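You operate a simulated robot arm through the tools that you are given. There is no shell and no other tool.

The job below is to be done with a simulated robot arm. You get a single attempt, and the scene is never put back.

TASK
Put the small dark and pale rolls on the little tray and dust both with flour.
Fine: use the flour shaker and put it back; leave the third roll. Set down upright: flour shaker.

It is judged by the outcome, as a careful person would: the job done as asked, and still so three seconds after it is handed in. It fails if anything else is knocked over, pushed out of place, dropped, spilled or broken.

THE ROBOT
A 7-joint arm with a two-finger parallel gripper, fixed in place. Base frame: the origin is on the floor under the middle of its stand, x ahead of it, y to its left, z up; the work surface is at about z = 0.87. Units: m, degrees, N and s.
With the tool pointing down near the work surface it reaches from about 0.3 to 0.7 m from the base axis. Its first joint turns from -66.0 to 66.0 degrees. Payload 1.57 kg.
The TCP is the grasp point between the finger pads, 0.03 m short of the fingertips. In the tool frame z runs along the fingers and y along their closing line. The gripper opens to 0.11 m. The fingers are 0.024 m wide and 0.012 m thick; the gripper's body (0.048 by 0.112 m) begins 0.078 m behind the TCP.
Orientation is that of the tool frame in the base frame, as a unit quaternion [w, x, y, z]. With the fingers straight down and closing along the base's y, the tool's x points along the base's -x, its y along +y and its z along -z.

THE INTERFACE
- The arm moves only by the tool drive_tool. Its arguments are lists of equal length, an entry for each row: "offset": the shift along the tool's x, y, z in m, a list of three; "turn": the turn, a rotation vector about the tool's x, y, z in rad, a list of three; "fingers": the gripper command, from -1 (shut) to 1 (fully open), values between in proportion. In form: {"offset": [[dx, dy, dz], ...], "turn": [[rx, ry, rz], ...], "fingers": [fingers, ...]}. A call has 1 to 20 rows; each row is the pose to reach, as a shift and turn from the pose commanded when the call began, along the tool's axes at that moment. Each row takes 0.2 s and may step no farther than 0.05 m and 8.6 degrees from the row before; otherwise, or with a gripper value out of range, the whole call is refused. Where a pose cannot be reached the arm comes as near as it can. A force on the tool above 40 N (or 10 N above the force at the start of the call, whichever is more), or a blocked arm, ends the call early, and 0.2 s more pass. Each finger travels about 0.108 m/s and halts on what it meets, pressing with about 31 N; the grip force reading is that of the motor and also rises with nothing between the fingers. The clock runs only during rows and for 0.2 s after the last one: add rows that repeat a pose to give the fingers time. The reply holds the time, the measured pose of the TCP, the force on the tool along the base axes, the opening and the grip force, in the units named above and with some noise, with the torque about the TCP (base axes, N m) and any sound that the robot's microphone picked up, and new pictures: "pictures" is both (left out), scene, wrist or none.
- Cameras (640 x 400 px; columns grow to the right, rows downward): "scene" is fixed at [0.1683, -0.3895, 1.4217]; the picture's right is [0.76, -0.64, 0.00], its down [-0.27, -0.32, -0.91] and it looks along [0.59, 0.70, -0.42] (base axes); focal length 312 px, centre (320, 200). "wrist" rides on the gripper at [0.07, 0.016, -0.141] in the tool frame; the picture's right is [-0.23, 0.97, 0.00], its down [-0.86, -0.20, -0.48] and it looks along [-0.47, -0.11, 0.88] (tool axes); focal length 222 px, centre (320, 200).
- locate(camera, pixels): for up to 12 pixels [column, row] of the newest picture of that camera ("zoom" is the newest enlarged one), the place [x, y, z] in the base frame of the surface seen there, good to about 0.002 m. No time passes.
- zoom(camera, box): a new picture of the part [left, top, right, bottom] of that camera's present view, enlarged. No time passes.
- sign_off(): hands the job in; it is judged then, once.

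Leave the gripper open and the arm clear of the work at the hand-in unless told otherwise.

The tools are called after "Call:" as a command line: name --argument value ..., lists and objects as JSON in quotes. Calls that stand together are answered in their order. drive_tool: Moves the arm, as the interface text tells. Its arguments: {"type":"object","properties":{"offset":{"type":"array"},"turn":{"type":"array"},"fingers":{"type":"array"},"pictures":{"type":"string","enum":["both","scene","wrist","none"]}},"required":["offset","turn","fingers"]} The other tools are called the same way: locate (camera, pixels) gives the place of the surface under pixels of a picture; zoom (camera, box) takes an enlarged picture of a part of a camera's view; sign_off () hands the job in.

At the start:

```text
time: 0.0
eef_pos: [0.3399, -0.0216, 1.2931]
ee_rot: [0.0, 0.0, 1.0, 0.0]
wrist_force: [-0.2, 0.3, 0.0]
torque: [0.01, 0.01, -0.03]
gripper_width: 0.1102
finger_force: 0.1
```

scene: 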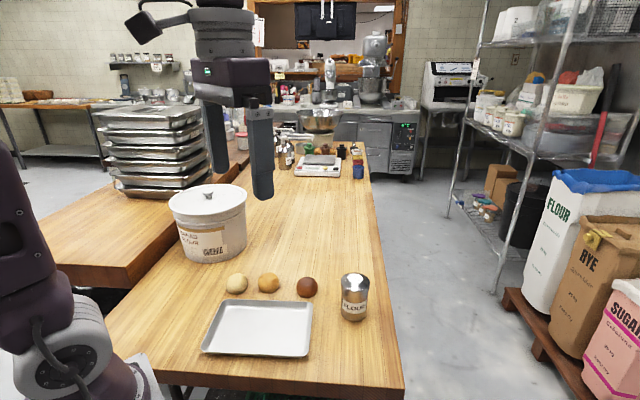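
wrist: 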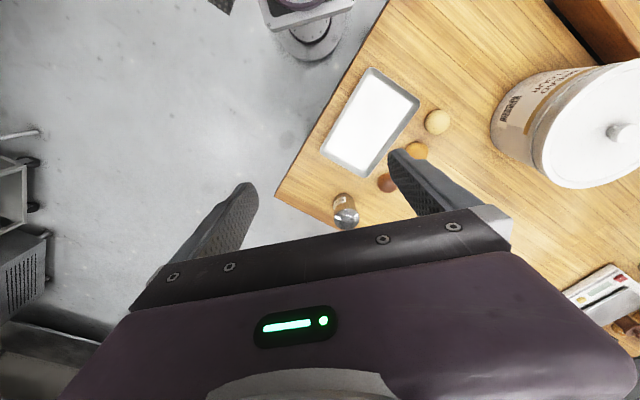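

I see three rolls in the scene picture, pale near (237,283), golden near (269,283) and dark near (306,287). There is also a tray near (258,328), a flour shaker near (354,297) and a tub. I'll zoom in on the work area before measuring anything.

Call:
zoom --camera "scene" --box '[180, 250, 420, 400]'

Call:
locate --camera "scene" --pixels '[[237, 283], [269, 283], [306, 287], [354, 297], [354, 278], [258, 328], [220, 301], [312, 304], [307, 356], [203, 350], [354, 318], [208, 190]]'

```text
2.67 times, centred on (300, 325) of scene
```

zoom: 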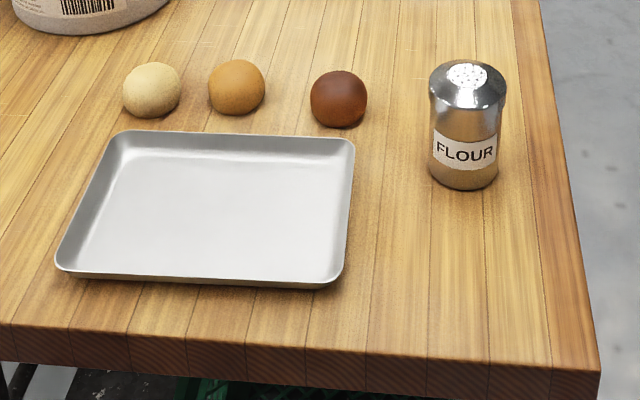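

```text
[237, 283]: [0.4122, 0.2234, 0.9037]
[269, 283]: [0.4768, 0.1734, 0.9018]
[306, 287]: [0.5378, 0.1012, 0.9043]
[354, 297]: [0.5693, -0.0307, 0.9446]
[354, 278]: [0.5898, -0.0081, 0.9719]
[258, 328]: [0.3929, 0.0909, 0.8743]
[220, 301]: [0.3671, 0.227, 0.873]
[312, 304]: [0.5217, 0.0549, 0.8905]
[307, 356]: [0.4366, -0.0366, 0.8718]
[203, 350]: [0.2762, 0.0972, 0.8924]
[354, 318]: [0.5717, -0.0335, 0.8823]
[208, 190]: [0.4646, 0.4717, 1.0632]
```

I'm using the enlarged picture to measure the outlines of the rolls, the tray and the shaker.

Call:
locate --camera "zoom" --pixels '[[151, 66], [151, 90], [151, 114], [125, 90], [178, 90], [338, 75], [338, 100], [338, 124], [313, 100], [364, 100], [236, 64], [236, 88]]'

Call:
locate --camera "zoom" --pixels '[[122, 133], [352, 140], [335, 284], [62, 268], [140, 165], [330, 170], [310, 265], [100, 250], [220, 210], [236, 112], [210, 88], [263, 88]]'

Call:
locate --camera "zoom" --pixels '[[467, 65], [467, 75], [467, 88], [467, 105], [432, 100], [503, 100], [436, 150], [497, 150], [464, 150], [464, 185], [440, 180], [490, 183]]'

```text
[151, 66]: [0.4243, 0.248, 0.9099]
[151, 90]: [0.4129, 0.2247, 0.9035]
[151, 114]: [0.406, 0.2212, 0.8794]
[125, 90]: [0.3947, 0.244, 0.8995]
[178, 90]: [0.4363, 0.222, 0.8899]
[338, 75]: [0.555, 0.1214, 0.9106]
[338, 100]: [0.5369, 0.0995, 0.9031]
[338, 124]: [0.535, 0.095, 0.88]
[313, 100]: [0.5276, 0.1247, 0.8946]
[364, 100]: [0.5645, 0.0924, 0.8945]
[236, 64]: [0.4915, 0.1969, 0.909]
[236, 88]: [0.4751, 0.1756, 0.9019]
```

```text
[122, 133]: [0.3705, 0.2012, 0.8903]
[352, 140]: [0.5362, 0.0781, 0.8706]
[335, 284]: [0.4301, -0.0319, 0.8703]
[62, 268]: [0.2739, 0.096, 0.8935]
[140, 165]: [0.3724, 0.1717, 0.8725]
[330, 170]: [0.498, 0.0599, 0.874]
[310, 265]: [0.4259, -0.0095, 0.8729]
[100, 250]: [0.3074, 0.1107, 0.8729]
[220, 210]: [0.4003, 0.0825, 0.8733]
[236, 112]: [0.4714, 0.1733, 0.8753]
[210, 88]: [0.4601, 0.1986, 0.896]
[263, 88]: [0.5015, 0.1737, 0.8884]
```

```text
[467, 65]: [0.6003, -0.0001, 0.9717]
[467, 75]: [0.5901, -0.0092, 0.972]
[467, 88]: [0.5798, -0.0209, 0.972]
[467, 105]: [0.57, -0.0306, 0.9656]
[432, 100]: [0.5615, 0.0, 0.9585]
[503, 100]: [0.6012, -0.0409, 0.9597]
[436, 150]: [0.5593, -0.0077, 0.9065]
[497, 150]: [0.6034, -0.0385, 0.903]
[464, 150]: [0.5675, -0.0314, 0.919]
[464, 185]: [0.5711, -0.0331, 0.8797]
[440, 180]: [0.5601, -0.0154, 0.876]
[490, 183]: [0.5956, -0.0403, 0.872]
```

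The dark roll's centre is near (0.547, 0.113) and the pale roll's near (0.419, 0.241). The golden roll, which stays where it is, is near (0.484, 0.189). The tray's centre is about (0.398, 0.083), with its long axis along (0.74, -0.67). The shaker stands near (0.587, -0.012) and its top is at z ≈ 0.975.

Next I'll move high above the dark roll and turn the gripper so that it closes along the line of the rolls.

Call:
drive_tool --offset '[[-0.0207, 0.0135, 0.0243], [-0.0414, 0.027, 0.0486], [-0.0621, 0.0405, 0.0729], [-0.0828, 0.054, 0.0972], [-0.1035, 0.0675, 0.1215], [-0.1242, 0.081, 0.1458], [-0.1449, 0.0945, 0.1701], [-0.1656, 0.108, 0.1944], [-0.1863, 0.1215, 0.2187], [-0.207, 0.135, 0.243], [-0.207, 0.135, 0.243]]' --turn '[[0, 0, -0.08], [0, 0, -0.16], [0, 0, -0.24], [0, 0, -0.32], [0, 0, -0.4], [0, 0, -0.48], [0, 0, -0.56], [0, 0, -0.64], [0, 0, -0.72], [0, 0, -0.8], [0, 0, -0.8]]' --fingers '[0.45, 0.45, 0.45, 0.45, 0.45, 0.45, 0.45, 0.45, 0.45, 0.45, 0.45]'

```text
time: 2.4
eef_pos: [0.5468, 0.1131, 1.05]
ee_rot: [-0.001, -0.391, 0.921, 0.0]
wrist_force: [2.0, 0.4, 0.6]
torque: [-0.01, -0.02, -0.02]
gripper_width: 0.0797
finger_force: 0.0
```

scene: 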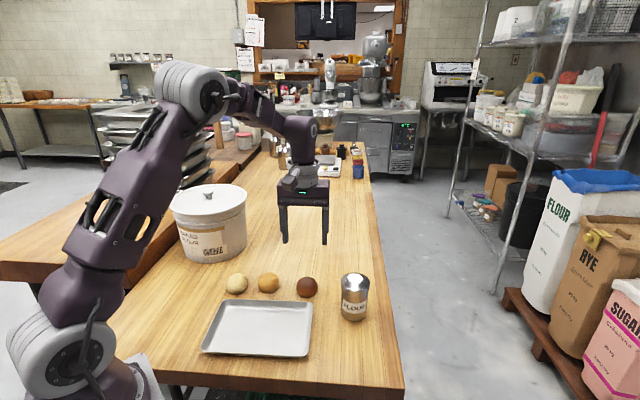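
wrist: 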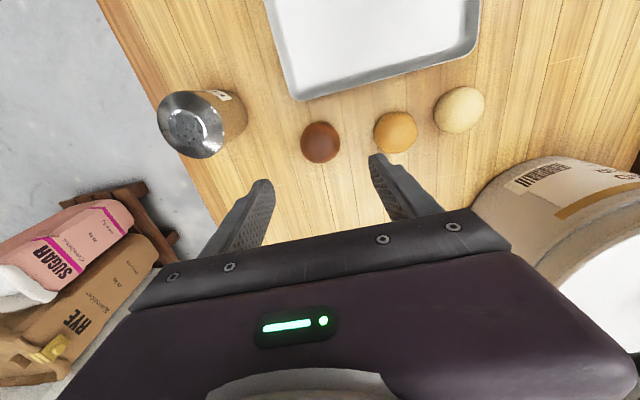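

The arm is above the dark roll at z = 1.05. The wrist picture shows the dark roll at (320,142), the golden at (395,132), the pale at (459,110), the tray and the shaker. I'll measure all of them from this new viewpoint.

Call:
locate --camera "wrist" --pixels '[[320, 142], [301, 142], [340, 142], [320, 123], [320, 161], [395, 132], [459, 110], [436, 110], [483, 110], [459, 88], [459, 132], [195, 130]]'

Call:
locate --camera "wrist" --pixels '[[298, 97], [474, 52], [300, 85], [462, 45], [380, 40], [520, 215], [545, 170], [480, 195], [505, 250]]'

Call:
zoom --camera "wrist" --box '[120, 0, 520, 250]'

```text
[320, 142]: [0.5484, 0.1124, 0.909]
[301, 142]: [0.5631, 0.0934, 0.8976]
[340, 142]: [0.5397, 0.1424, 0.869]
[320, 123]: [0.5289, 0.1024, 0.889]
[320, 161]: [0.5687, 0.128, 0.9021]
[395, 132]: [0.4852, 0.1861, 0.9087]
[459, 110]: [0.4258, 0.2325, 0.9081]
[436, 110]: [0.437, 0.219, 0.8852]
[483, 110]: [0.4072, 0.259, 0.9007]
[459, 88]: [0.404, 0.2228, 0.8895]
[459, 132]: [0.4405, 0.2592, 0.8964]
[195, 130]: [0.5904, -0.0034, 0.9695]
```

```text
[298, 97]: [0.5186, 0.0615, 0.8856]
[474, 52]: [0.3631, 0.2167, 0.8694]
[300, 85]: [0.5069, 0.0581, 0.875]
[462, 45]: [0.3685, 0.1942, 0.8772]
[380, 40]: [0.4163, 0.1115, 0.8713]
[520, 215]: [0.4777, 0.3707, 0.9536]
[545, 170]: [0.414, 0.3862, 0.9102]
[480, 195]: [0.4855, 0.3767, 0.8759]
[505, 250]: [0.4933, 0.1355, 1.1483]
```

```text
1.60 times, centred on (320, 125) of wrist
```

zoom: 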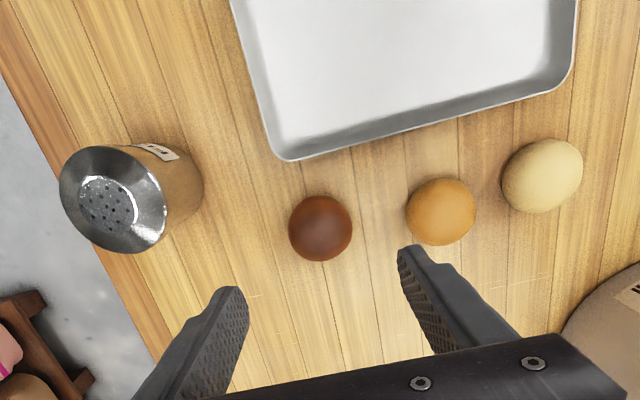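

The dark roll's centre is now (0.548, 0.114) with a radius of about 0.023, and the pale roll's is (0.422, 0.240). The tray edge is clear of the finger line. Next I'll lower straight down over the dark roll with the fingers 8 cm apart.

Call:
drive_tool --offset '[[-0.001, 0, 0.035], [-0.0015, 0, 0.07], [-0.0015, 0, 0.1], [-0.0015, 0, 0.125], [-0.0015, 0, 0.138], [-0.0015, 0, 0.145], [-0.0015, 0, 0.145]]' --turn '[[0, 0, 0], [0, 0, 0], [0, 0, 0], [0, 0, 0], [0, 0, 0], [0, 0, 0], [0, 0, 0]]' --fingers '[0.45, 0.45, 0.45, 0.45, 0.45, 0.45, 0.45]'

```text
time: 4.0
eef_pos: [0.5475, 0.1157, 0.9064]
ee_rot: [-0.001, -0.39, 0.921, 0.0]
wrist_force: [0.0, 0.4, 0.8]
torque: [0.01, 0.0, 0.0]
gripper_width: 0.0799
finger_force: 0.1
```

scene: 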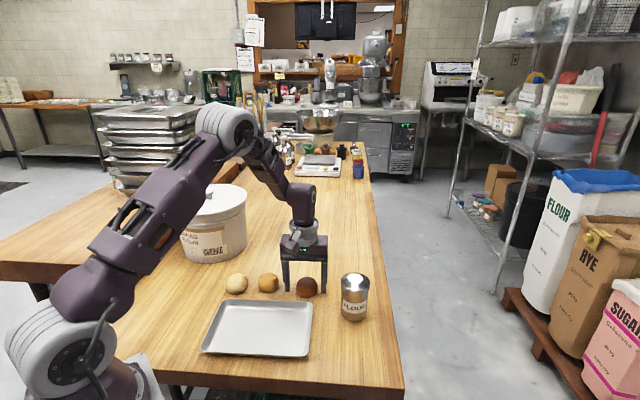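
wrist: 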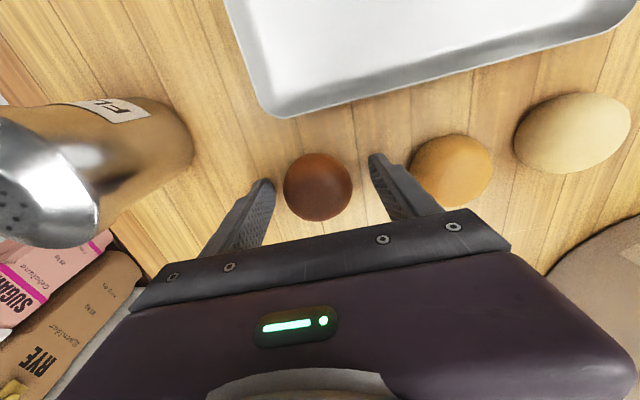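

The fingers are on both sides of the dark roll at (318,187). I'll check where the roll sits relative to the pads before I close them.

Call:
zoom --camera "wrist" --box '[180, 110, 500, 310]'

Call:
locate --camera "wrist" --pixels '[[318, 187], [318, 157], [318, 218], [290, 187], [348, 187], [377, 160], [400, 200], [262, 185], [410, 165], [388, 180]]'

```text
2.00 times, centred on (340, 210) of wrist
```

zoom: 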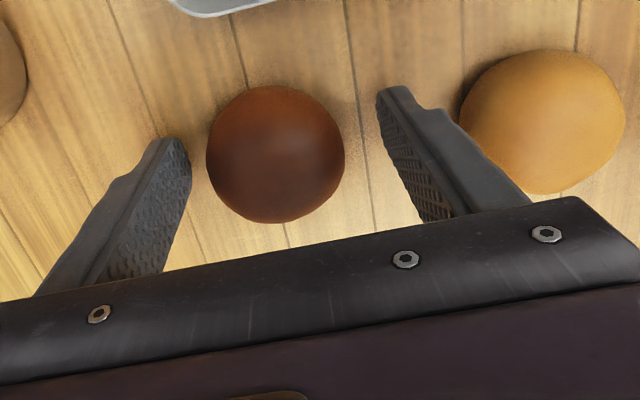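

```text
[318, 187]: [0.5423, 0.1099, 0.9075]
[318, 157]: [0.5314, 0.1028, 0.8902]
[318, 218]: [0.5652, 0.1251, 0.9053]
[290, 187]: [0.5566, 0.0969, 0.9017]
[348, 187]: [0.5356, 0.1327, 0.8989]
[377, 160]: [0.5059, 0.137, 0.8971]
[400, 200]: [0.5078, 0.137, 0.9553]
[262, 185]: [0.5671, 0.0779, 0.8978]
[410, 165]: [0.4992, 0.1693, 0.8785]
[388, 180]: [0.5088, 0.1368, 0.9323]
```

The roll is centred between the pads, with its centre at about (0.548, 0.114). I'm closing the fingers on it now.

Call:
drive_tool --offset '[[0, 0, 0], [0, 0, 0], [0, 0, 0], [0, 0, 0]]' --turn '[[0, 0, 0], [0, 0, 0], [0, 0, 0], [0, 0, 0]]' --fingers '[0, -0.3, -0.6, -0.6]' --pictures "wrist"

```text
time: 5.0
eef_pos: [0.5467, 0.1161, 0.907]
ee_rot: [0.0, -0.39, 0.921, 0.0]
wrist_force: [0.1, -1.2, 0.3]
torque: [0.01, -0.01, -0.04]
gripper_width: 0.0539
finger_force: 13.9
```

wrist: 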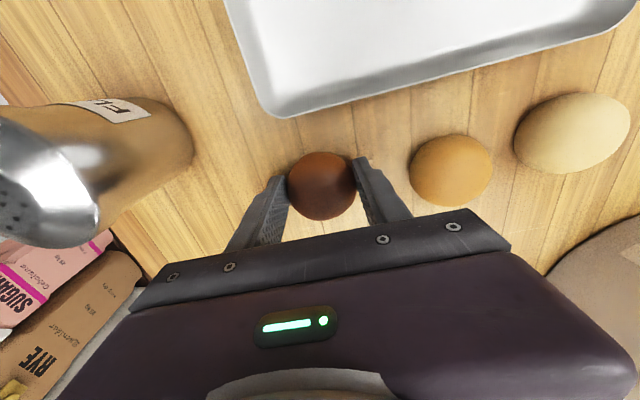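

The grip is holding at 0.054 m wide and 13.9 N. I'll hold for a moment, then lift it straight up by about 10 cm.

Call:
drive_tool --offset '[[0, 0, 0], [0, 0, -0.01], [0, 0, -0.03], [0, 0, -0.06], [0, 0, -0.1], [0, 0, -0.1]]' --turn '[[0, 0, 0], [0, 0, 0], [0, 0, 0], [0, 0, 0], [0, 0, 0], [0, 0, 0]]' --fingers '[-0.6, -0.6, -0.6, -0.6, -0.6, -0.6]'

```text
time: 6.4
eef_pos: [0.5467, 0.1161, 1.0071]
ee_rot: [0.001, -0.39, 0.921, 0.0]
wrist_force: [0.5, 0.1, -0.4]
torque: [0.0, 0.0, 0.04]
gripper_width: 0.0539
finger_force: 14.4
```

scene: 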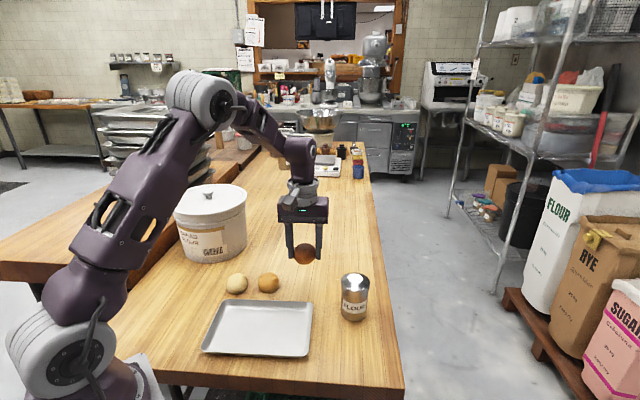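
wrist: 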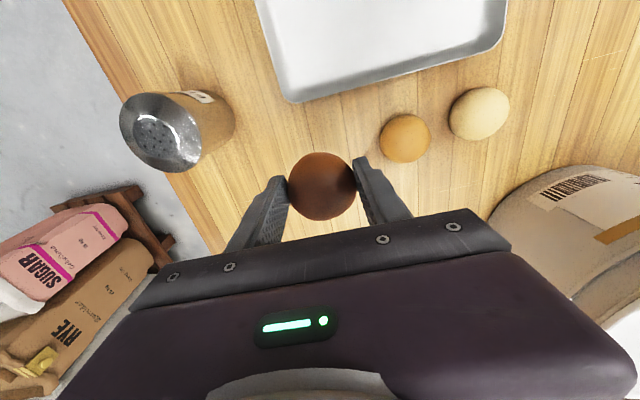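

The dark roll is lifted and held firmly. Next I'll carry it over the tray's right half, to (0.430, 0.055), and turn the gripper 88° so the fingers open across the tray's short side, clear of the rims.

Call:
drive_tool --offset '[[0.0104, 0.0034, 0], [0.0208, 0.0068, 0], [0.0313, 0.0103, 0], [0.0417, 0.0137, 0], [0.0521, 0.0171, 0], [0.0625, 0.0205, 0], [0.073, 0.024, 0], [0.0834, 0.0274, 0], [0.0938, 0.0308, 0], [0.1042, 0.0342, 0], [0.1147, 0.0377, 0], [0.1251, 0.0411, 0], [0.1251, 0.0411, 0]]' --turn '[[0, 0, 0.1283], [0, 0, 0.2567], [0, 0, 0.385], [0, 0, 0.5133], [0, 0, 0.6417], [0, 0, 0.77], [0, 0, 0.8983], [0, 0, 1.0267], [0, 0, 1.155], [0, 0, 1.2833], [0, 0, 1.4117], [0, 0, 1.54], [0, 0, 1.54]]' --fingers '[-0.6, -0.6, -0.6, -0.6, -0.6, -0.6, -0.6, -0.6, -0.6, -0.6, -0.6, -0.6, -0.6]'

```text
time: 9.2
eef_pos: [0.4331, 0.0527, 1.0056]
ee_rot: [0.0, 0.362, 0.932, 0.0]
wrist_force: [0.2, -0.4, 0.2]
torque: [0.01, -0.01, 0.01]
gripper_width: 0.0537
finger_force: 14.0
```

scene: 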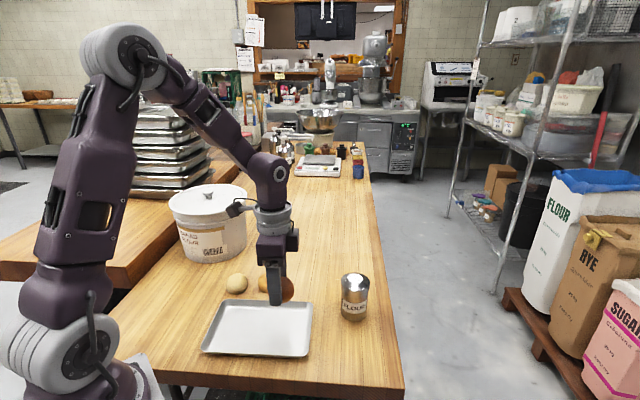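
wrist: 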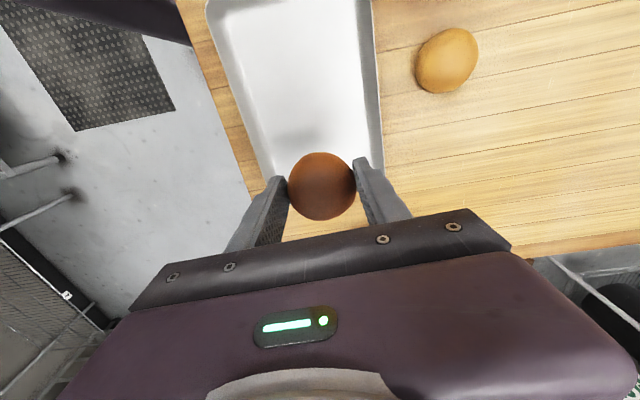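

The roll is over the right end of the tray. In the wrist picture the tray's side rims are near (262,130) and (375,130). I'll measure the rims before lowering.

Call:
locate --camera "wrist" --pixels '[[273, 175], [262, 140], [375, 130], [382, 155], [230, 60], [368, 60], [280, 140], [360, 130], [215, 20], [262, 172]]'

Call:
zoom --camera "wrist" --box '[160, 0, 480, 250]'

```text
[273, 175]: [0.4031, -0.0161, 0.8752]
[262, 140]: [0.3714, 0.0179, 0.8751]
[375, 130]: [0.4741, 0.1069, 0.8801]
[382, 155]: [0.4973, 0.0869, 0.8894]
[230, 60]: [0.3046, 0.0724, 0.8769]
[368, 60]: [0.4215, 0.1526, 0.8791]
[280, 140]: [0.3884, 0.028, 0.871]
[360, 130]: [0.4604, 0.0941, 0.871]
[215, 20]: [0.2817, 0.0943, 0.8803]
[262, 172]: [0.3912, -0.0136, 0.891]
```

```text
1.60 times, centred on (320, 125) of wrist
```

zoom: 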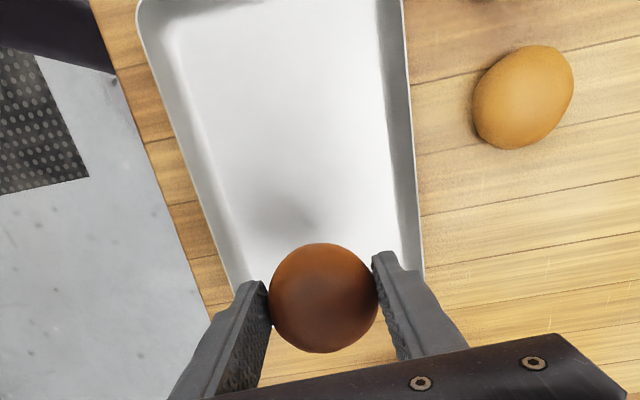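

The tray rims are about 7 cm either side of centre, and the roll will sit about 4 cm right of centre, well inside. I'll lower it gently to just above the tray floor.

Call:
drive_tool --offset '[[0, -0.002, 0.02], [0, -0.004, 0.045], [0, -0.004, 0.07], [0, -0.004, 0.085], [0, -0.004, 0.092], [0, -0.004, 0.0955], [0, -0.004, 0.0955]]' --turn '[[0, 0, 0], [0, 0, 0], [0, 0, 0], [0, 0, 0], [0, 0, 0], [0, 0, 0], [0, 0, 0]]' --fingers '[-0.6, -0.6, -0.6, -0.6, -0.6, -0.6, -0.6]'

```text
time: 10.8
eef_pos: [0.4298, 0.0504, 0.9111]
ee_rot: [0.0, 0.36, 0.933, 0.001]
wrist_force: [0.2, 0.1, 5.8]
torque: [0.05, 0.0, -0.01]
gripper_width: 0.0537
finger_force: 14.0
```

scene: 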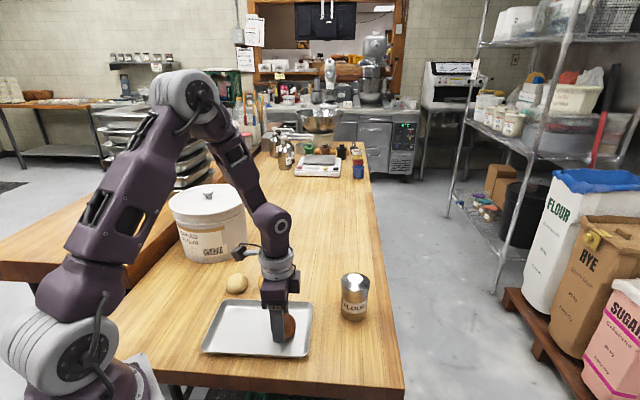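
wrist: 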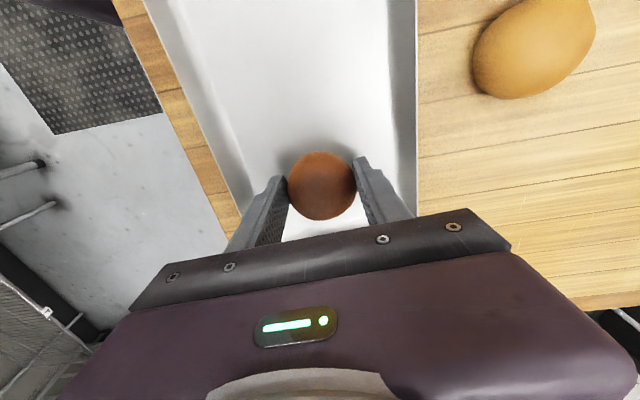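

The 5.8 N upward force shows the roll is resting on the tray floor. I'll open the fingers slightly, to about 7 cm, and lift straight up.

Call:
drive_tool --offset '[[0, 0, 0], [0, 0, 0], [0, 0, 0], [0, 0, -0.01], [0, 0, -0.03], [0, 0, -0.06], [0, 0, -0.095], [0, 0, -0.095]]' --turn '[[0, 0, 0], [0, 0, 0], [0, 0, 0], [0, 0, 0], [0, 0, 0], [0, 0, 0], [0, 0, 0], [0, 0, 0]]' --fingers '[0.05, 0.15, 0.25, 0.25, 0.25, 0.25, 0.25, 0.25]'

```text
time: 12.6
eef_pos: [0.428, 0.0498, 1.0034]
ee_rot: [0.001, 0.361, 0.933, 0.0]
wrist_force: [-0.1, 0.1, 0.6]
torque: [0.01, -0.02, 0.01]
gripper_width: 0.0689
finger_force: 0.1
```

scene: 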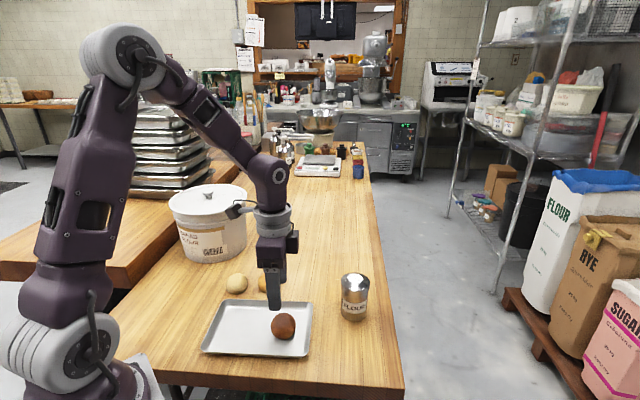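
wrist: 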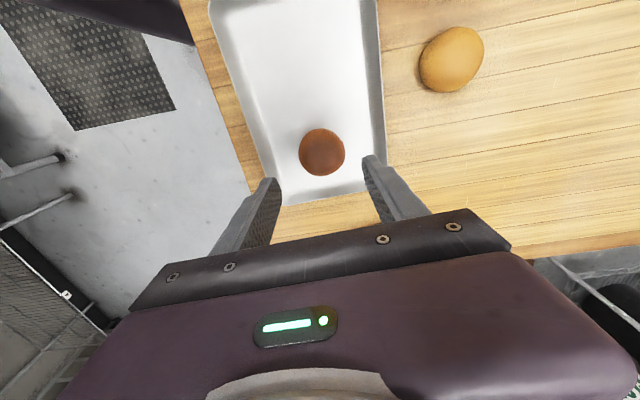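

The dark roll is sitting in the tray at (322,152) in the wrist picture. Now I'll move over the pale roll at about (0.422, 0.240), staying high and keeping the same orientation.

Call:
drive_tool --offset '[[0.0188, 0.0195, 0], [0.0375, 0.0389, 0], [0.0563, 0.0584, 0], [0.075, 0.0778, 0], [0.0938, 0.0973, 0], [0.1125, 0.1167, 0], [0.1313, 0.1362, 0], [0.1313, 0.1362, 0], [0.1313, 0.1362, 0]]' --turn '[[0, 0, 0], [0, 0, 0], [0, 0, 0], [0, 0, 0], [0, 0, 0], [0, 0, 0], [0, 0, 0], [0, 0, 0], [0, 0, 0]]' --fingers '[0.35, 0.35, 0.35, 0.35, 0.35, 0.35, 0.35, 0.35, 0.35]'

```text
time: 14.6
eef_pos: [0.4251, 0.2388, 1.0049]
ee_rot: [0.0, 0.361, 0.932, -0.001]
wrist_force: [-0.2, -0.3, 0.7]
torque: [0.0, 0.0, 0.0]
gripper_width: 0.0744
finger_force: 0.1
```

scene: 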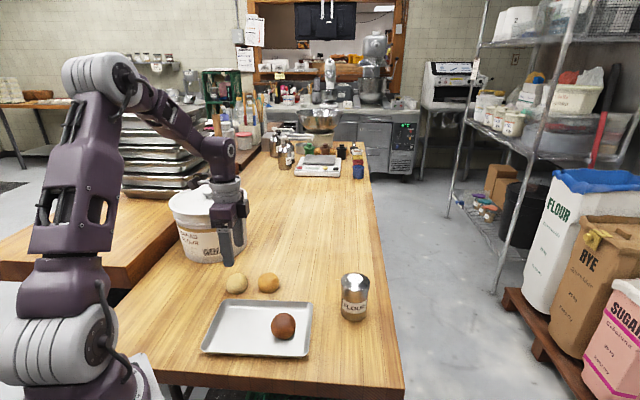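
wrist: 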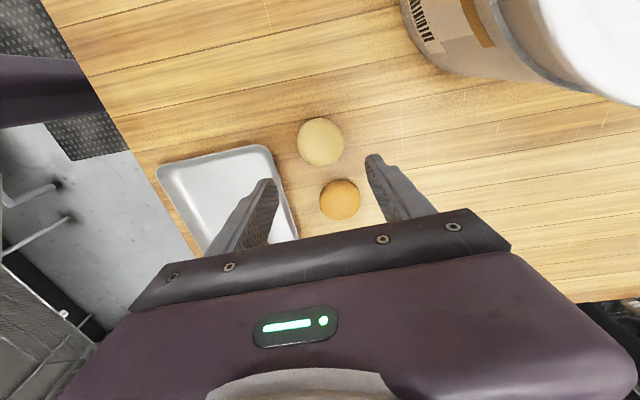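

The pale roll is at (321,142) and the golden one at (340,200). I'll measure both, along with the tray edge, before going down.

Call:
locate --camera "wrist" --pixels '[[321, 142], [298, 142], [344, 142], [321, 120], [321, 164], [340, 200], [322, 200], [340, 182], [270, 150], [284, 190], [377, 160], [268, 185]]'

Call:
zoom --camera "wrist" --box '[200, 80, 440, 260]'

```text
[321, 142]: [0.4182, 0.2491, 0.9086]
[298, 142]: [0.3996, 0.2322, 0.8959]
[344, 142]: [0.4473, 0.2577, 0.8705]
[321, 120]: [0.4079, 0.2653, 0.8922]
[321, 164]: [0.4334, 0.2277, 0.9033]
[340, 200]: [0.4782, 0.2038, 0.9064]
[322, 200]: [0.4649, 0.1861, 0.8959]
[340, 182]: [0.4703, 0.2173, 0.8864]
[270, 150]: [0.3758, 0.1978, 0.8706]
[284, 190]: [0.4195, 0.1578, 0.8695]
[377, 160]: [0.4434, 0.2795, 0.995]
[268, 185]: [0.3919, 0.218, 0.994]
```

```text
2.22 times, centred on (320, 170) of wrist
```

zoom: 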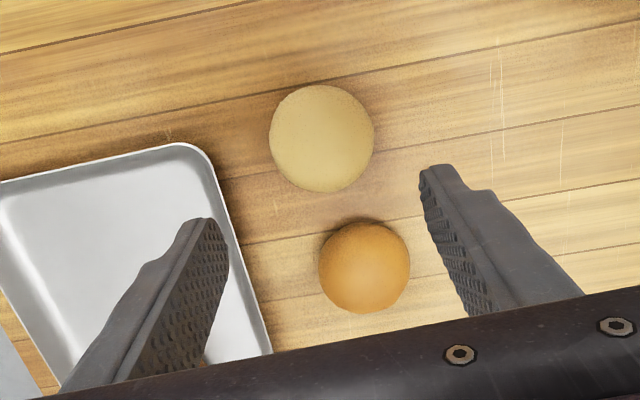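

The pale roll's centre is about 4 mm ahead of the grasp point along tool x. The tray rim will be about 14 mm clear of the near finger. I'll correct by 4 mm and descend over the roll.

Call:
drive_tool --offset '[[0.002, 0, 0.025], [0.004, 0, 0.05], [0.004, 0, 0.075], [0.004, 0, 0.09], [0.004, 0, 0.099], [0.004, 0, 0.099]]' --turn '[[0, 0, 0], [0, 0, 0], [0, 0, 0], [0, 0, 0], [0, 0, 0], [0, 0, 0]]' --fingers '[0.35, 0.35, 0.35, 0.35, 0.35, 0.35]'

```text
time: 16.0
eef_pos: [0.4195, 0.2423, 0.9071]
ee_rot: [0.0, 0.362, 0.932, 0.0]
wrist_force: [0.4, 0.1, 0.0]
torque: [-0.01, -0.01, 0.01]
gripper_width: 0.0743
finger_force: 0.0
```

scene: 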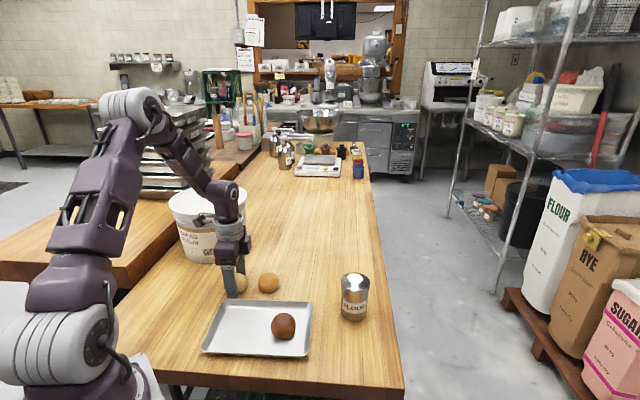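
wrist: 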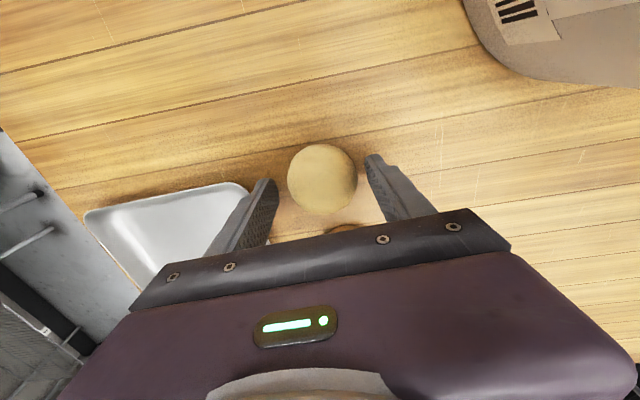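

The roll is at (323,180), a little forward of where the dark one sat, at row 187. I'll measure it once more to centre it.

Call:
locate --camera "wrist" --pixels '[[323, 148], [323, 180], [323, 210], [291, 180], [355, 180], [372, 160], [275, 183]]'

Call:
zoom --camera "wrist" --box '[200, 110, 440, 260]'

```text
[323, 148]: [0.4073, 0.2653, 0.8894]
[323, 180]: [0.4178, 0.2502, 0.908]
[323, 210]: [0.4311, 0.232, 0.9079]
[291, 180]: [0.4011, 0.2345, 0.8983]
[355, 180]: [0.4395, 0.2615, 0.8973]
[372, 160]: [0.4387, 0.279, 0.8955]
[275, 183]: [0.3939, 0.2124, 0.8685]
```

```text
2.67 times, centred on (320, 185) of wrist
```

zoom: 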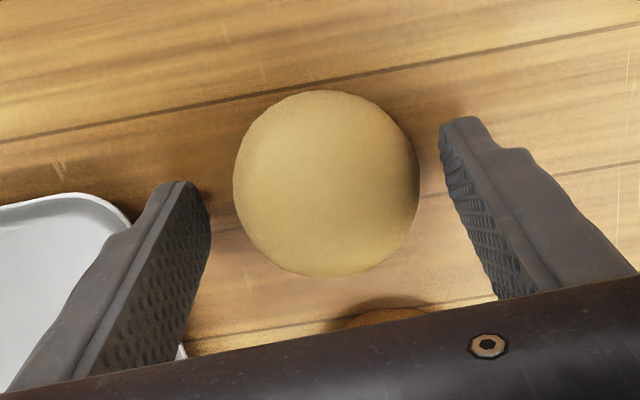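

The roll is evenly between the pads side to side and about 3 mm forward. I'll nudge 3 mm forward and close.

Call:
drive_tool --offset '[[0.003, 0, 0], [0.003, 0, 0], [0.003, 0, 0], [0.003, 0, 0], [0.003, 0, 0], [0.003, 0, 0]]' --turn '[[0, 0, 0], [0, 0, 0], [0, 0, 0], [0, 0, 0], [0, 0, 0], [0, 0, 0]]' --fingers '[0.35, 0, -0.3, -0.6, -0.6, -0.6]' --pictures "wrist"

```text
time: 17.4
eef_pos: [0.4182, 0.2444, 0.9065]
ee_rot: [0.001, 0.362, 0.932, -0.001]
wrist_force: [0.2, 0.3, 0.4]
torque: [0.0, 0.0, -0.02]
gripper_width: 0.054
finger_force: 14.0
```

wrist: 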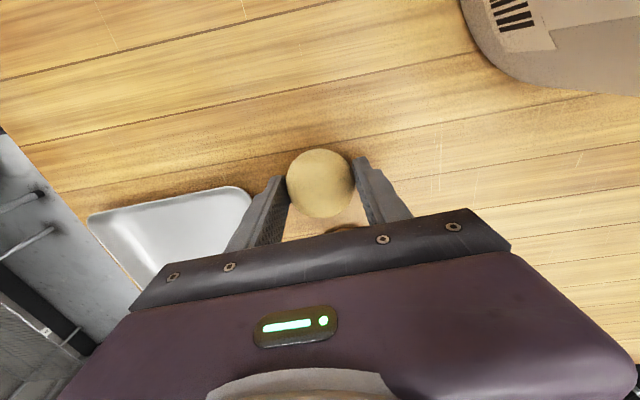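

The pale roll is held at 0.054 m and 14 N. Next I'll lift it 10 cm and carry it over the tray's left half, at about (0.368, 0.107).

Call:
drive_tool --offset '[[0, 0, -0.01], [0, 0, -0.03], [0, 0, -0.06], [0, 0, -0.095], [0, 0, -0.1], [-0.0093, -0.0226, -0.1], [-0.0186, -0.0452, -0.1], [-0.028, -0.0678, -0.1], [-0.0373, -0.0903, -0.1], [-0.0466, -0.1129, -0.1], [-0.0559, -0.1355, -0.1], [-0.0559, -0.1355, -0.1], [-0.0559, -0.1355, -0.1]]' --turn '[[0, 0, 0], [0, 0, 0], [0, 0, 0], [0, 0, 0], [0, 0, 0], [0, 0, 0], [0, 0, 0], [0, 0, 0], [0, 0, 0], [0, 0, 0], [0, 0, 0], [0, 0, 0], [0, 0, 0]]' --fingers '[-0.6, -0.6, -0.6, -0.6, -0.6, -0.6, -0.6, -0.6, -0.6, -0.6, -0.6, -0.6, -0.6]'

```text
time: 20.2
eef_pos: [0.3701, 0.1064, 1.0054]
ee_rot: [0.0, 0.362, 0.932, 0.0]
wrist_force: [0.9, -0.5, -0.2]
torque: [0.01, -0.03, 0.04]
gripper_width: 0.0541
finger_force: 13.9
```

scene: 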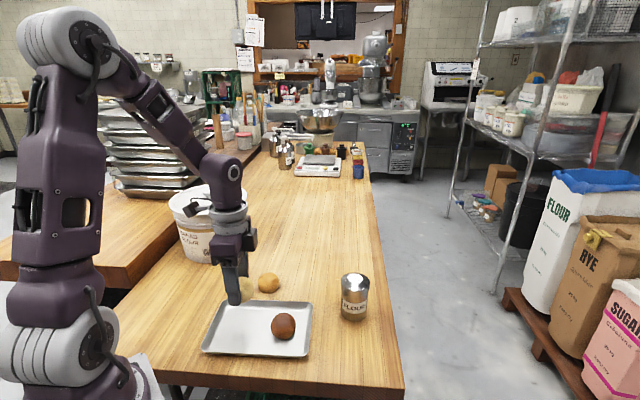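
wrist: 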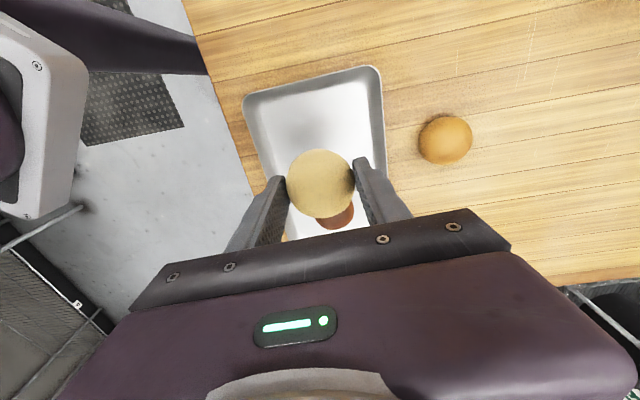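

The pale roll is over the left half of the tray, at (0.370, 0.106), with the dark roll clear of it. I'll lower it to the tray floor.

Call:
drive_tool --offset '[[0, 0, 0.025], [0, 0, 0.05], [0, 0, 0.075], [0, 0, 0.087], [0, 0, 0.092], [0, 0, 0.095], [0, 0, 0.095]]' --turn '[[0, 0, 0], [0, 0, 0], [0, 0, 0], [0, 0, 0], [0, 0, 0], [0, 0, 0], [0, 0, 0]]' --fingers '[-0.6, -0.6, -0.6, -0.6, -0.6, -0.6, -0.6]'

```text
time: 21.8
eef_pos: [0.3698, 0.1066, 0.9102]
ee_rot: [0.0, 0.362, 0.932, 0.0]
wrist_force: [0.2, 0.1, -1.0]
torque: [0.01, -0.01, 0.01]
gripper_width: 0.0541
finger_force: 14.1
```

scene: 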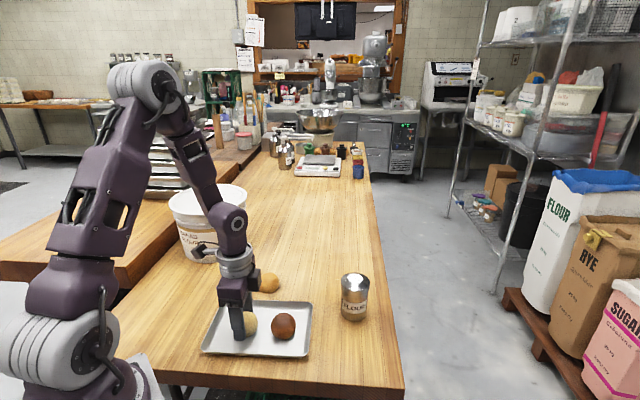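
wrist: 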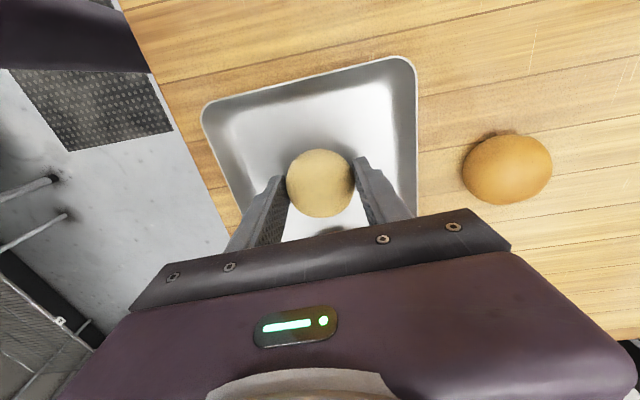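

There's no contact force yet (-1.0 N), so I'll ease down another 2 mm.

Call:
drive_tool --offset '[[0, 0, 0.001], [0, 0, 0.002], [0, 0, 0.002]]' --turn '[[0, 0, 0], [0, 0, 0], [0, 0, 0]]' --fingers '[-0.6, -0.6, -0.6]' --pictures "none"

```text
time: 22.6
eef_pos: [0.3687, 0.105, 0.9084]
ee_rot: [0.0, 0.361, 0.933, 0.0]
wrist_force: [3.7, -0.1, 15.0]
torque: [0.01, -0.11, 0.03]
gripper_width: 0.0541
finger_force: 14.1
```

It's in contact now at 15 N. I'll back off 1 mm, open the fingers slowly and lift away.

Call:
drive_tool --offset '[[0, 0, -0.001], [0, 0, -0.001], [0, 0, -0.001], [0, 0, -0.001], [0, 0, -0.01], [0, 0, -0.03], [0, 0, -0.06], [0, 0, -0.1], [0, 0, -0.14], [0, 0, -0.14]]' --turn '[[0, 0, 0], [0, 0, 0], [0, 0, 0], [0, 0, 0], [0, 0, 0], [0, 0, 0], [0, 0, 0], [0, 0, 0], [0, 0, 0], [0, 0, 0]]' --fingers '[-0.6, 0.05, 0.15, 0.25, 0.25, 0.25, 0.25, 0.25, 0.25, 0.25]'

```text
time: 24.8
eef_pos: [0.368, 0.1053, 1.0485]
ee_rot: [0.0, 0.361, 0.933, 0.001]
wrist_force: [0.8, 0.5, -0.4]
torque: [-0.03, 0.02, -0.01]
gripper_width: 0.0688
finger_force: 0.2
```

scene: 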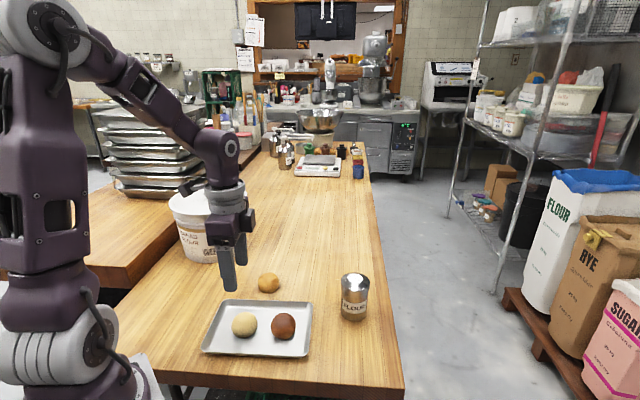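
wrist: 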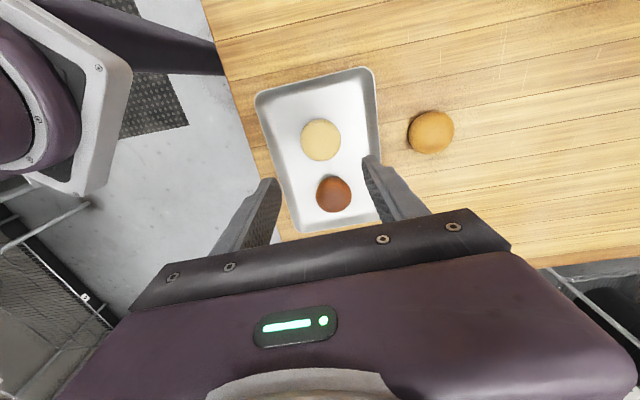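

Both rolls are sitting in the tray, pale at (244,324) and dark at (283,325), and the golden roll hasn't moved. Next comes the shaker. To tip it over I need to hold it from the side and roll the wrist, so I'll first test those wrist poses with an empty hand in free air. I'm rising now and turning the hand so it can tilt toward +y.

Call:
drive_tool --offset '[[0, 0, -0.035], [-0.02, -0.01, -0.07], [-0.05, -0.023, -0.1], [-0.08, -0.037, -0.125], [-0.105, -0.05, -0.145], [-0.1226, -0.0575, -0.15], [-0.1226, -0.0575, -0.15], [-0.1226, -0.0575, -0.15]]' --turn '[[0, 0, 0.139], [0, 0, 0.278], [0, 0, 0.417], [0, 0, 0.556], [0, 0, 0.695], [0, 0, 0.833], [0, 0, 0.833], [0, 0, 0.833]]' --fingers '[0.25, 0.25, 0.25, 0.25, 0.25, 0.25, 0.25, 0.25]'

```text
time: 26.6
eef_pos: [0.421, -0.0206, 1.1992]
ee_rot: [0.0, 0.708, 0.706, 0.001]
wrist_force: [-0.4, 0.2, 0.0]
torque: [0.02, 0.01, 0.0]
gripper_width: 0.0688
finger_force: 0.0
```

scene: 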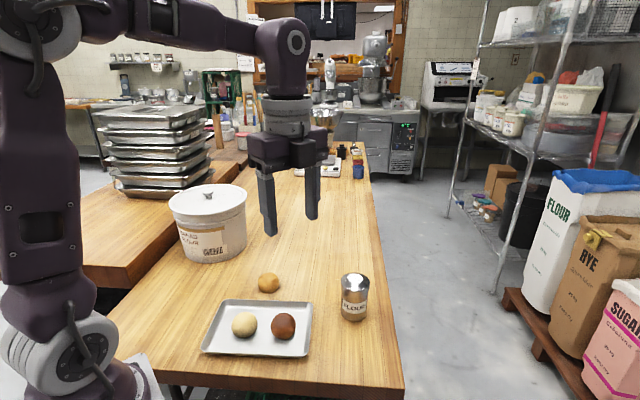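
wrist: 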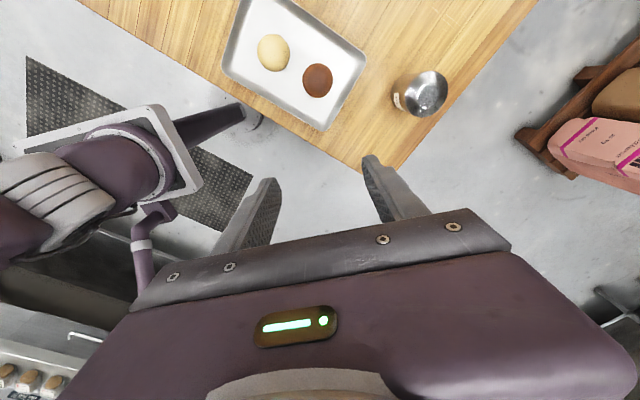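

The tool's x axis now points along +y. Next I'll tilt about tool y in free air with the grasp point held still, up to 70° so the hand is nearly level and pointing left (+y), to check that the arm can do it.

Call:
drive_tool --offset '[[0, 0, 0], [0, 0, 0], [0, 0, 0], [0, 0, 0], [0, 0, 0], [0, 0, 0], [0, 0, 0], [0, 0, 0], [0, 0, 0], [0, 0, 0]]' --turn '[[0, 0.136, 0], [0, 0.271, 0], [0, 0.407, 0], [0, 0.543, 0], [0, 0.679, 0], [0, 0.814, 0], [0, 0.95, 0], [0, 1.086, 0], [0, 1.222, 0], [0, 1.222, 0]]' --fingers '[0.25, 0.25, 0.25, 0.25, 0.25, 0.25, 0.25, 0.25, 0.25, 0.25]'

```text
time: 28.8
eef_pos: [0.4202, -0.0183, 1.1981]
ee_rot: [-0.405, 0.58, 0.578, 0.407]
wrist_force: [0.5, 0.0, 0.1]
torque: [0.01, 0.05, -0.01]
gripper_width: 0.0688
finger_force: 0.1
```

scene: 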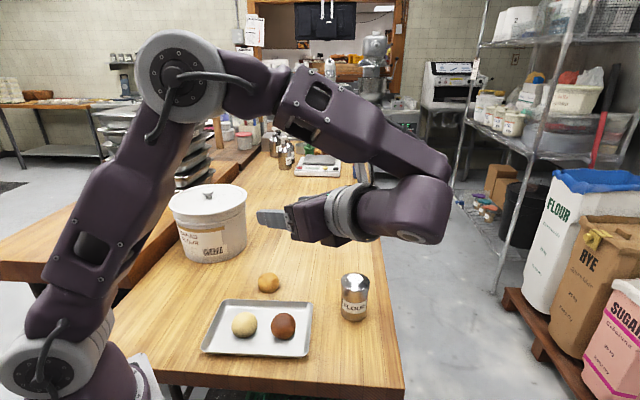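
wrist: 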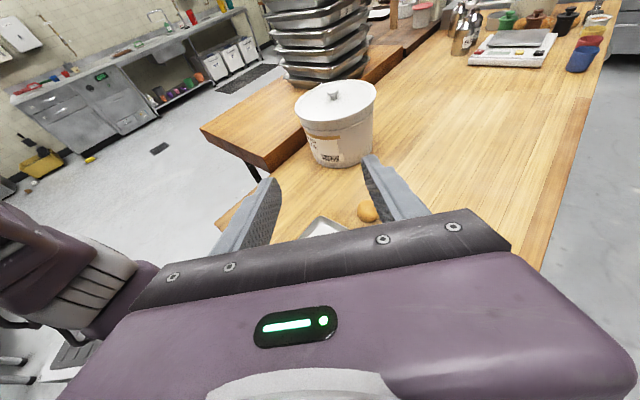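

The arm reaches this pose easily, with the hand 20° below level and pointing at +y. Now I'll test the flip: rolling about the tool axis in the negative direction, first 90°.

Call:
drive_tool --offset '[[0, 0, 0], [0, 0, 0], [0, 0, 0], [0, 0, 0], [0, 0, 0], [0, 0, 0], [0, 0, 0], [0, 0, 0], [0, 0, 0], [0, 0, 0], [0, 0, 0], [0, 0, 0]]' --turn '[[0, 0, -0.143], [0, 0, -0.286], [0, 0, -0.428], [0, 0, -0.571], [0, 0, -0.714], [0, 0, -0.857], [0, 0, -1.0], [0, 0, -1.142], [0, 0, -1.285], [0, 0, -1.428], [0, 0, -1.571], [0, 0, -1.571]]' --fingers '[0.25, 0.25, 0.25, 0.25, 0.25, 0.25, 0.25, 0.25, 0.25, 0.25, 0.25, 0.25]' --pictures "scene"

Call:
drive_tool --offset '[[0, 0, 0], [0, 0, 0], [0, 0, 0], [0, 0, 0], [0, 0, 0], [0, 0, 0], [0, 0, 0], [0, 0, 0], [0, 0, 0], [0, 0, 0], [0, 0, 0], [0, 0, 0]]' --turn '[[0, 0, -0.143], [0, 0, -0.286], [0, 0, -0.428], [0, 0, -0.571], [0, 0, -0.714], [0, 0, -0.857], [0, 0, -1.0], [0, 0, -1.142], [0, 0, -1.285], [0, 0, -1.428], [0, 0, -1.571], [0, 0, -1.571]]' --fingers '[0.25, 0.25, 0.25, 0.25, 0.25, 0.25, 0.25, 0.25, 0.25, 0.25, 0.25, 0.25]' --pictures "scene"

```text
time: 31.4
eef_pos: [0.421, -0.0181, 1.2002]
ee_rot: [0.002, 0.001, 0.82, 0.573]
wrist_force: [0.3, 0.5, 0.4]
torque: [-0.02, -0.01, -0.01]
gripper_width: 0.0689
finger_force: 0.0
```

scene: 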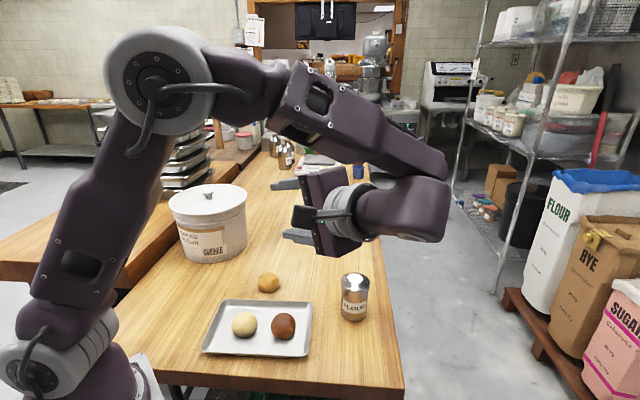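

```text
time: 34.0
eef_pos: [0.4194, -0.0182, 1.1988]
ee_rot: [0.407, -0.579, 0.579, 0.405]
wrist_force: [-0.4, -0.3, -0.2]
torque: [-0.03, 0.01, 0.0]
gripper_width: 0.0687
finger_force: 0.1
```

scene: 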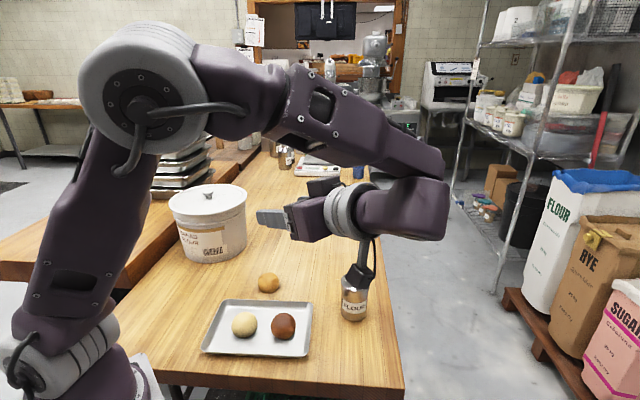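

The full 180° roll works, so the flip is possible. The camera bracket hangs about 10 cm below the tool axis while flipped, so I'll keep enough height for it. Next I'll test the dusting spot empty-handed: above the pale roll at about (0.369, 0.125, 1.05), with the hand level.

Call:
drive_tool --offset '[[0.0114, 0.0063, 0.0232], [0.0228, 0.0126, 0.0464], [0.0342, 0.0189, 0.0695], [0.0456, 0.0253, 0.0927], [0.057, 0.0316, 0.1159], [0.0684, 0.0379, 0.1391], [0.0798, 0.0442, 0.1622], [0.0912, 0.0505, 0.1854], [0.0912, 0.0505, 0.1854]]' --turn '[[0, -0.044, 0], [0, -0.0875, 0], [0, -0.131, 0], [0, -0.175, 0], [0, -0.219, 0], [0, -0.2625, 0], [0, -0.306, 0], [0, -0.35, 0], [0, -0.35, 0]]' --fingers '[0.25, 0.25, 0.25, 0.25, 0.25, 0.25, 0.25, 0.25, 0.25]'

```text
time: 36.0
eef_pos: [0.3698, 0.1241, 1.0493]
ee_rot: [0.502, -0.499, 0.5, 0.499]
wrist_force: [0.3, 0.1, 0.9]
torque: [-0.03, 0.02, 0.06]
gripper_width: 0.0689
finger_force: 0.1
```

scene: 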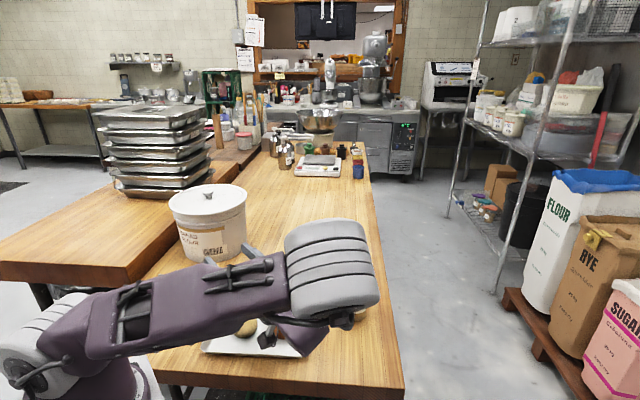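
wrist: 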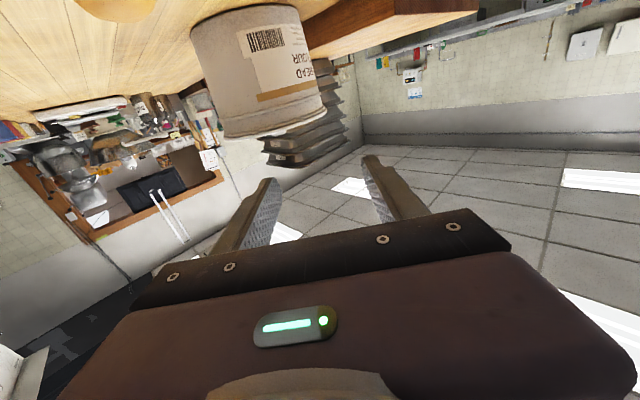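

The pose is reachable, but the elbow has swung down to the right, at (330,270) in the scene picture. I need to check where it is relative to the shaker and the table.

Call:
locate --camera "scene" --pixels '[[330, 230], [330, 270], [340, 310], [375, 290], [300, 335], [285, 270], [200, 310], [358, 316], [345, 320], [270, 340], [320, 325]]'

Call:
zoom --camera "scene" --box '[180, 210, 420, 400]'

```text
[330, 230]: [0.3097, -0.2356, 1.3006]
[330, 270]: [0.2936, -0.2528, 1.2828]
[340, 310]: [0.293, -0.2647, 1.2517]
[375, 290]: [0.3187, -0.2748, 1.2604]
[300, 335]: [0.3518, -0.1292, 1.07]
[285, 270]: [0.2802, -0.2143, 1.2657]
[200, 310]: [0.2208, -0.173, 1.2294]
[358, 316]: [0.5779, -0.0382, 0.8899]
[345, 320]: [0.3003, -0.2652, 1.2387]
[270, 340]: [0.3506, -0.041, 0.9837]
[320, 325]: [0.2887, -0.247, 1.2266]
```

```text
2.11 times, centred on (300, 305) of scene
```

zoom: 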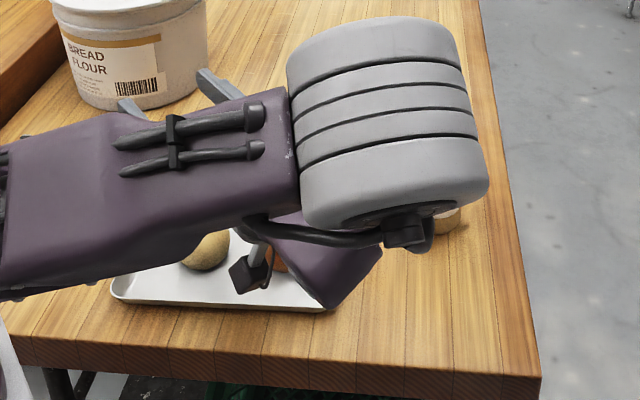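

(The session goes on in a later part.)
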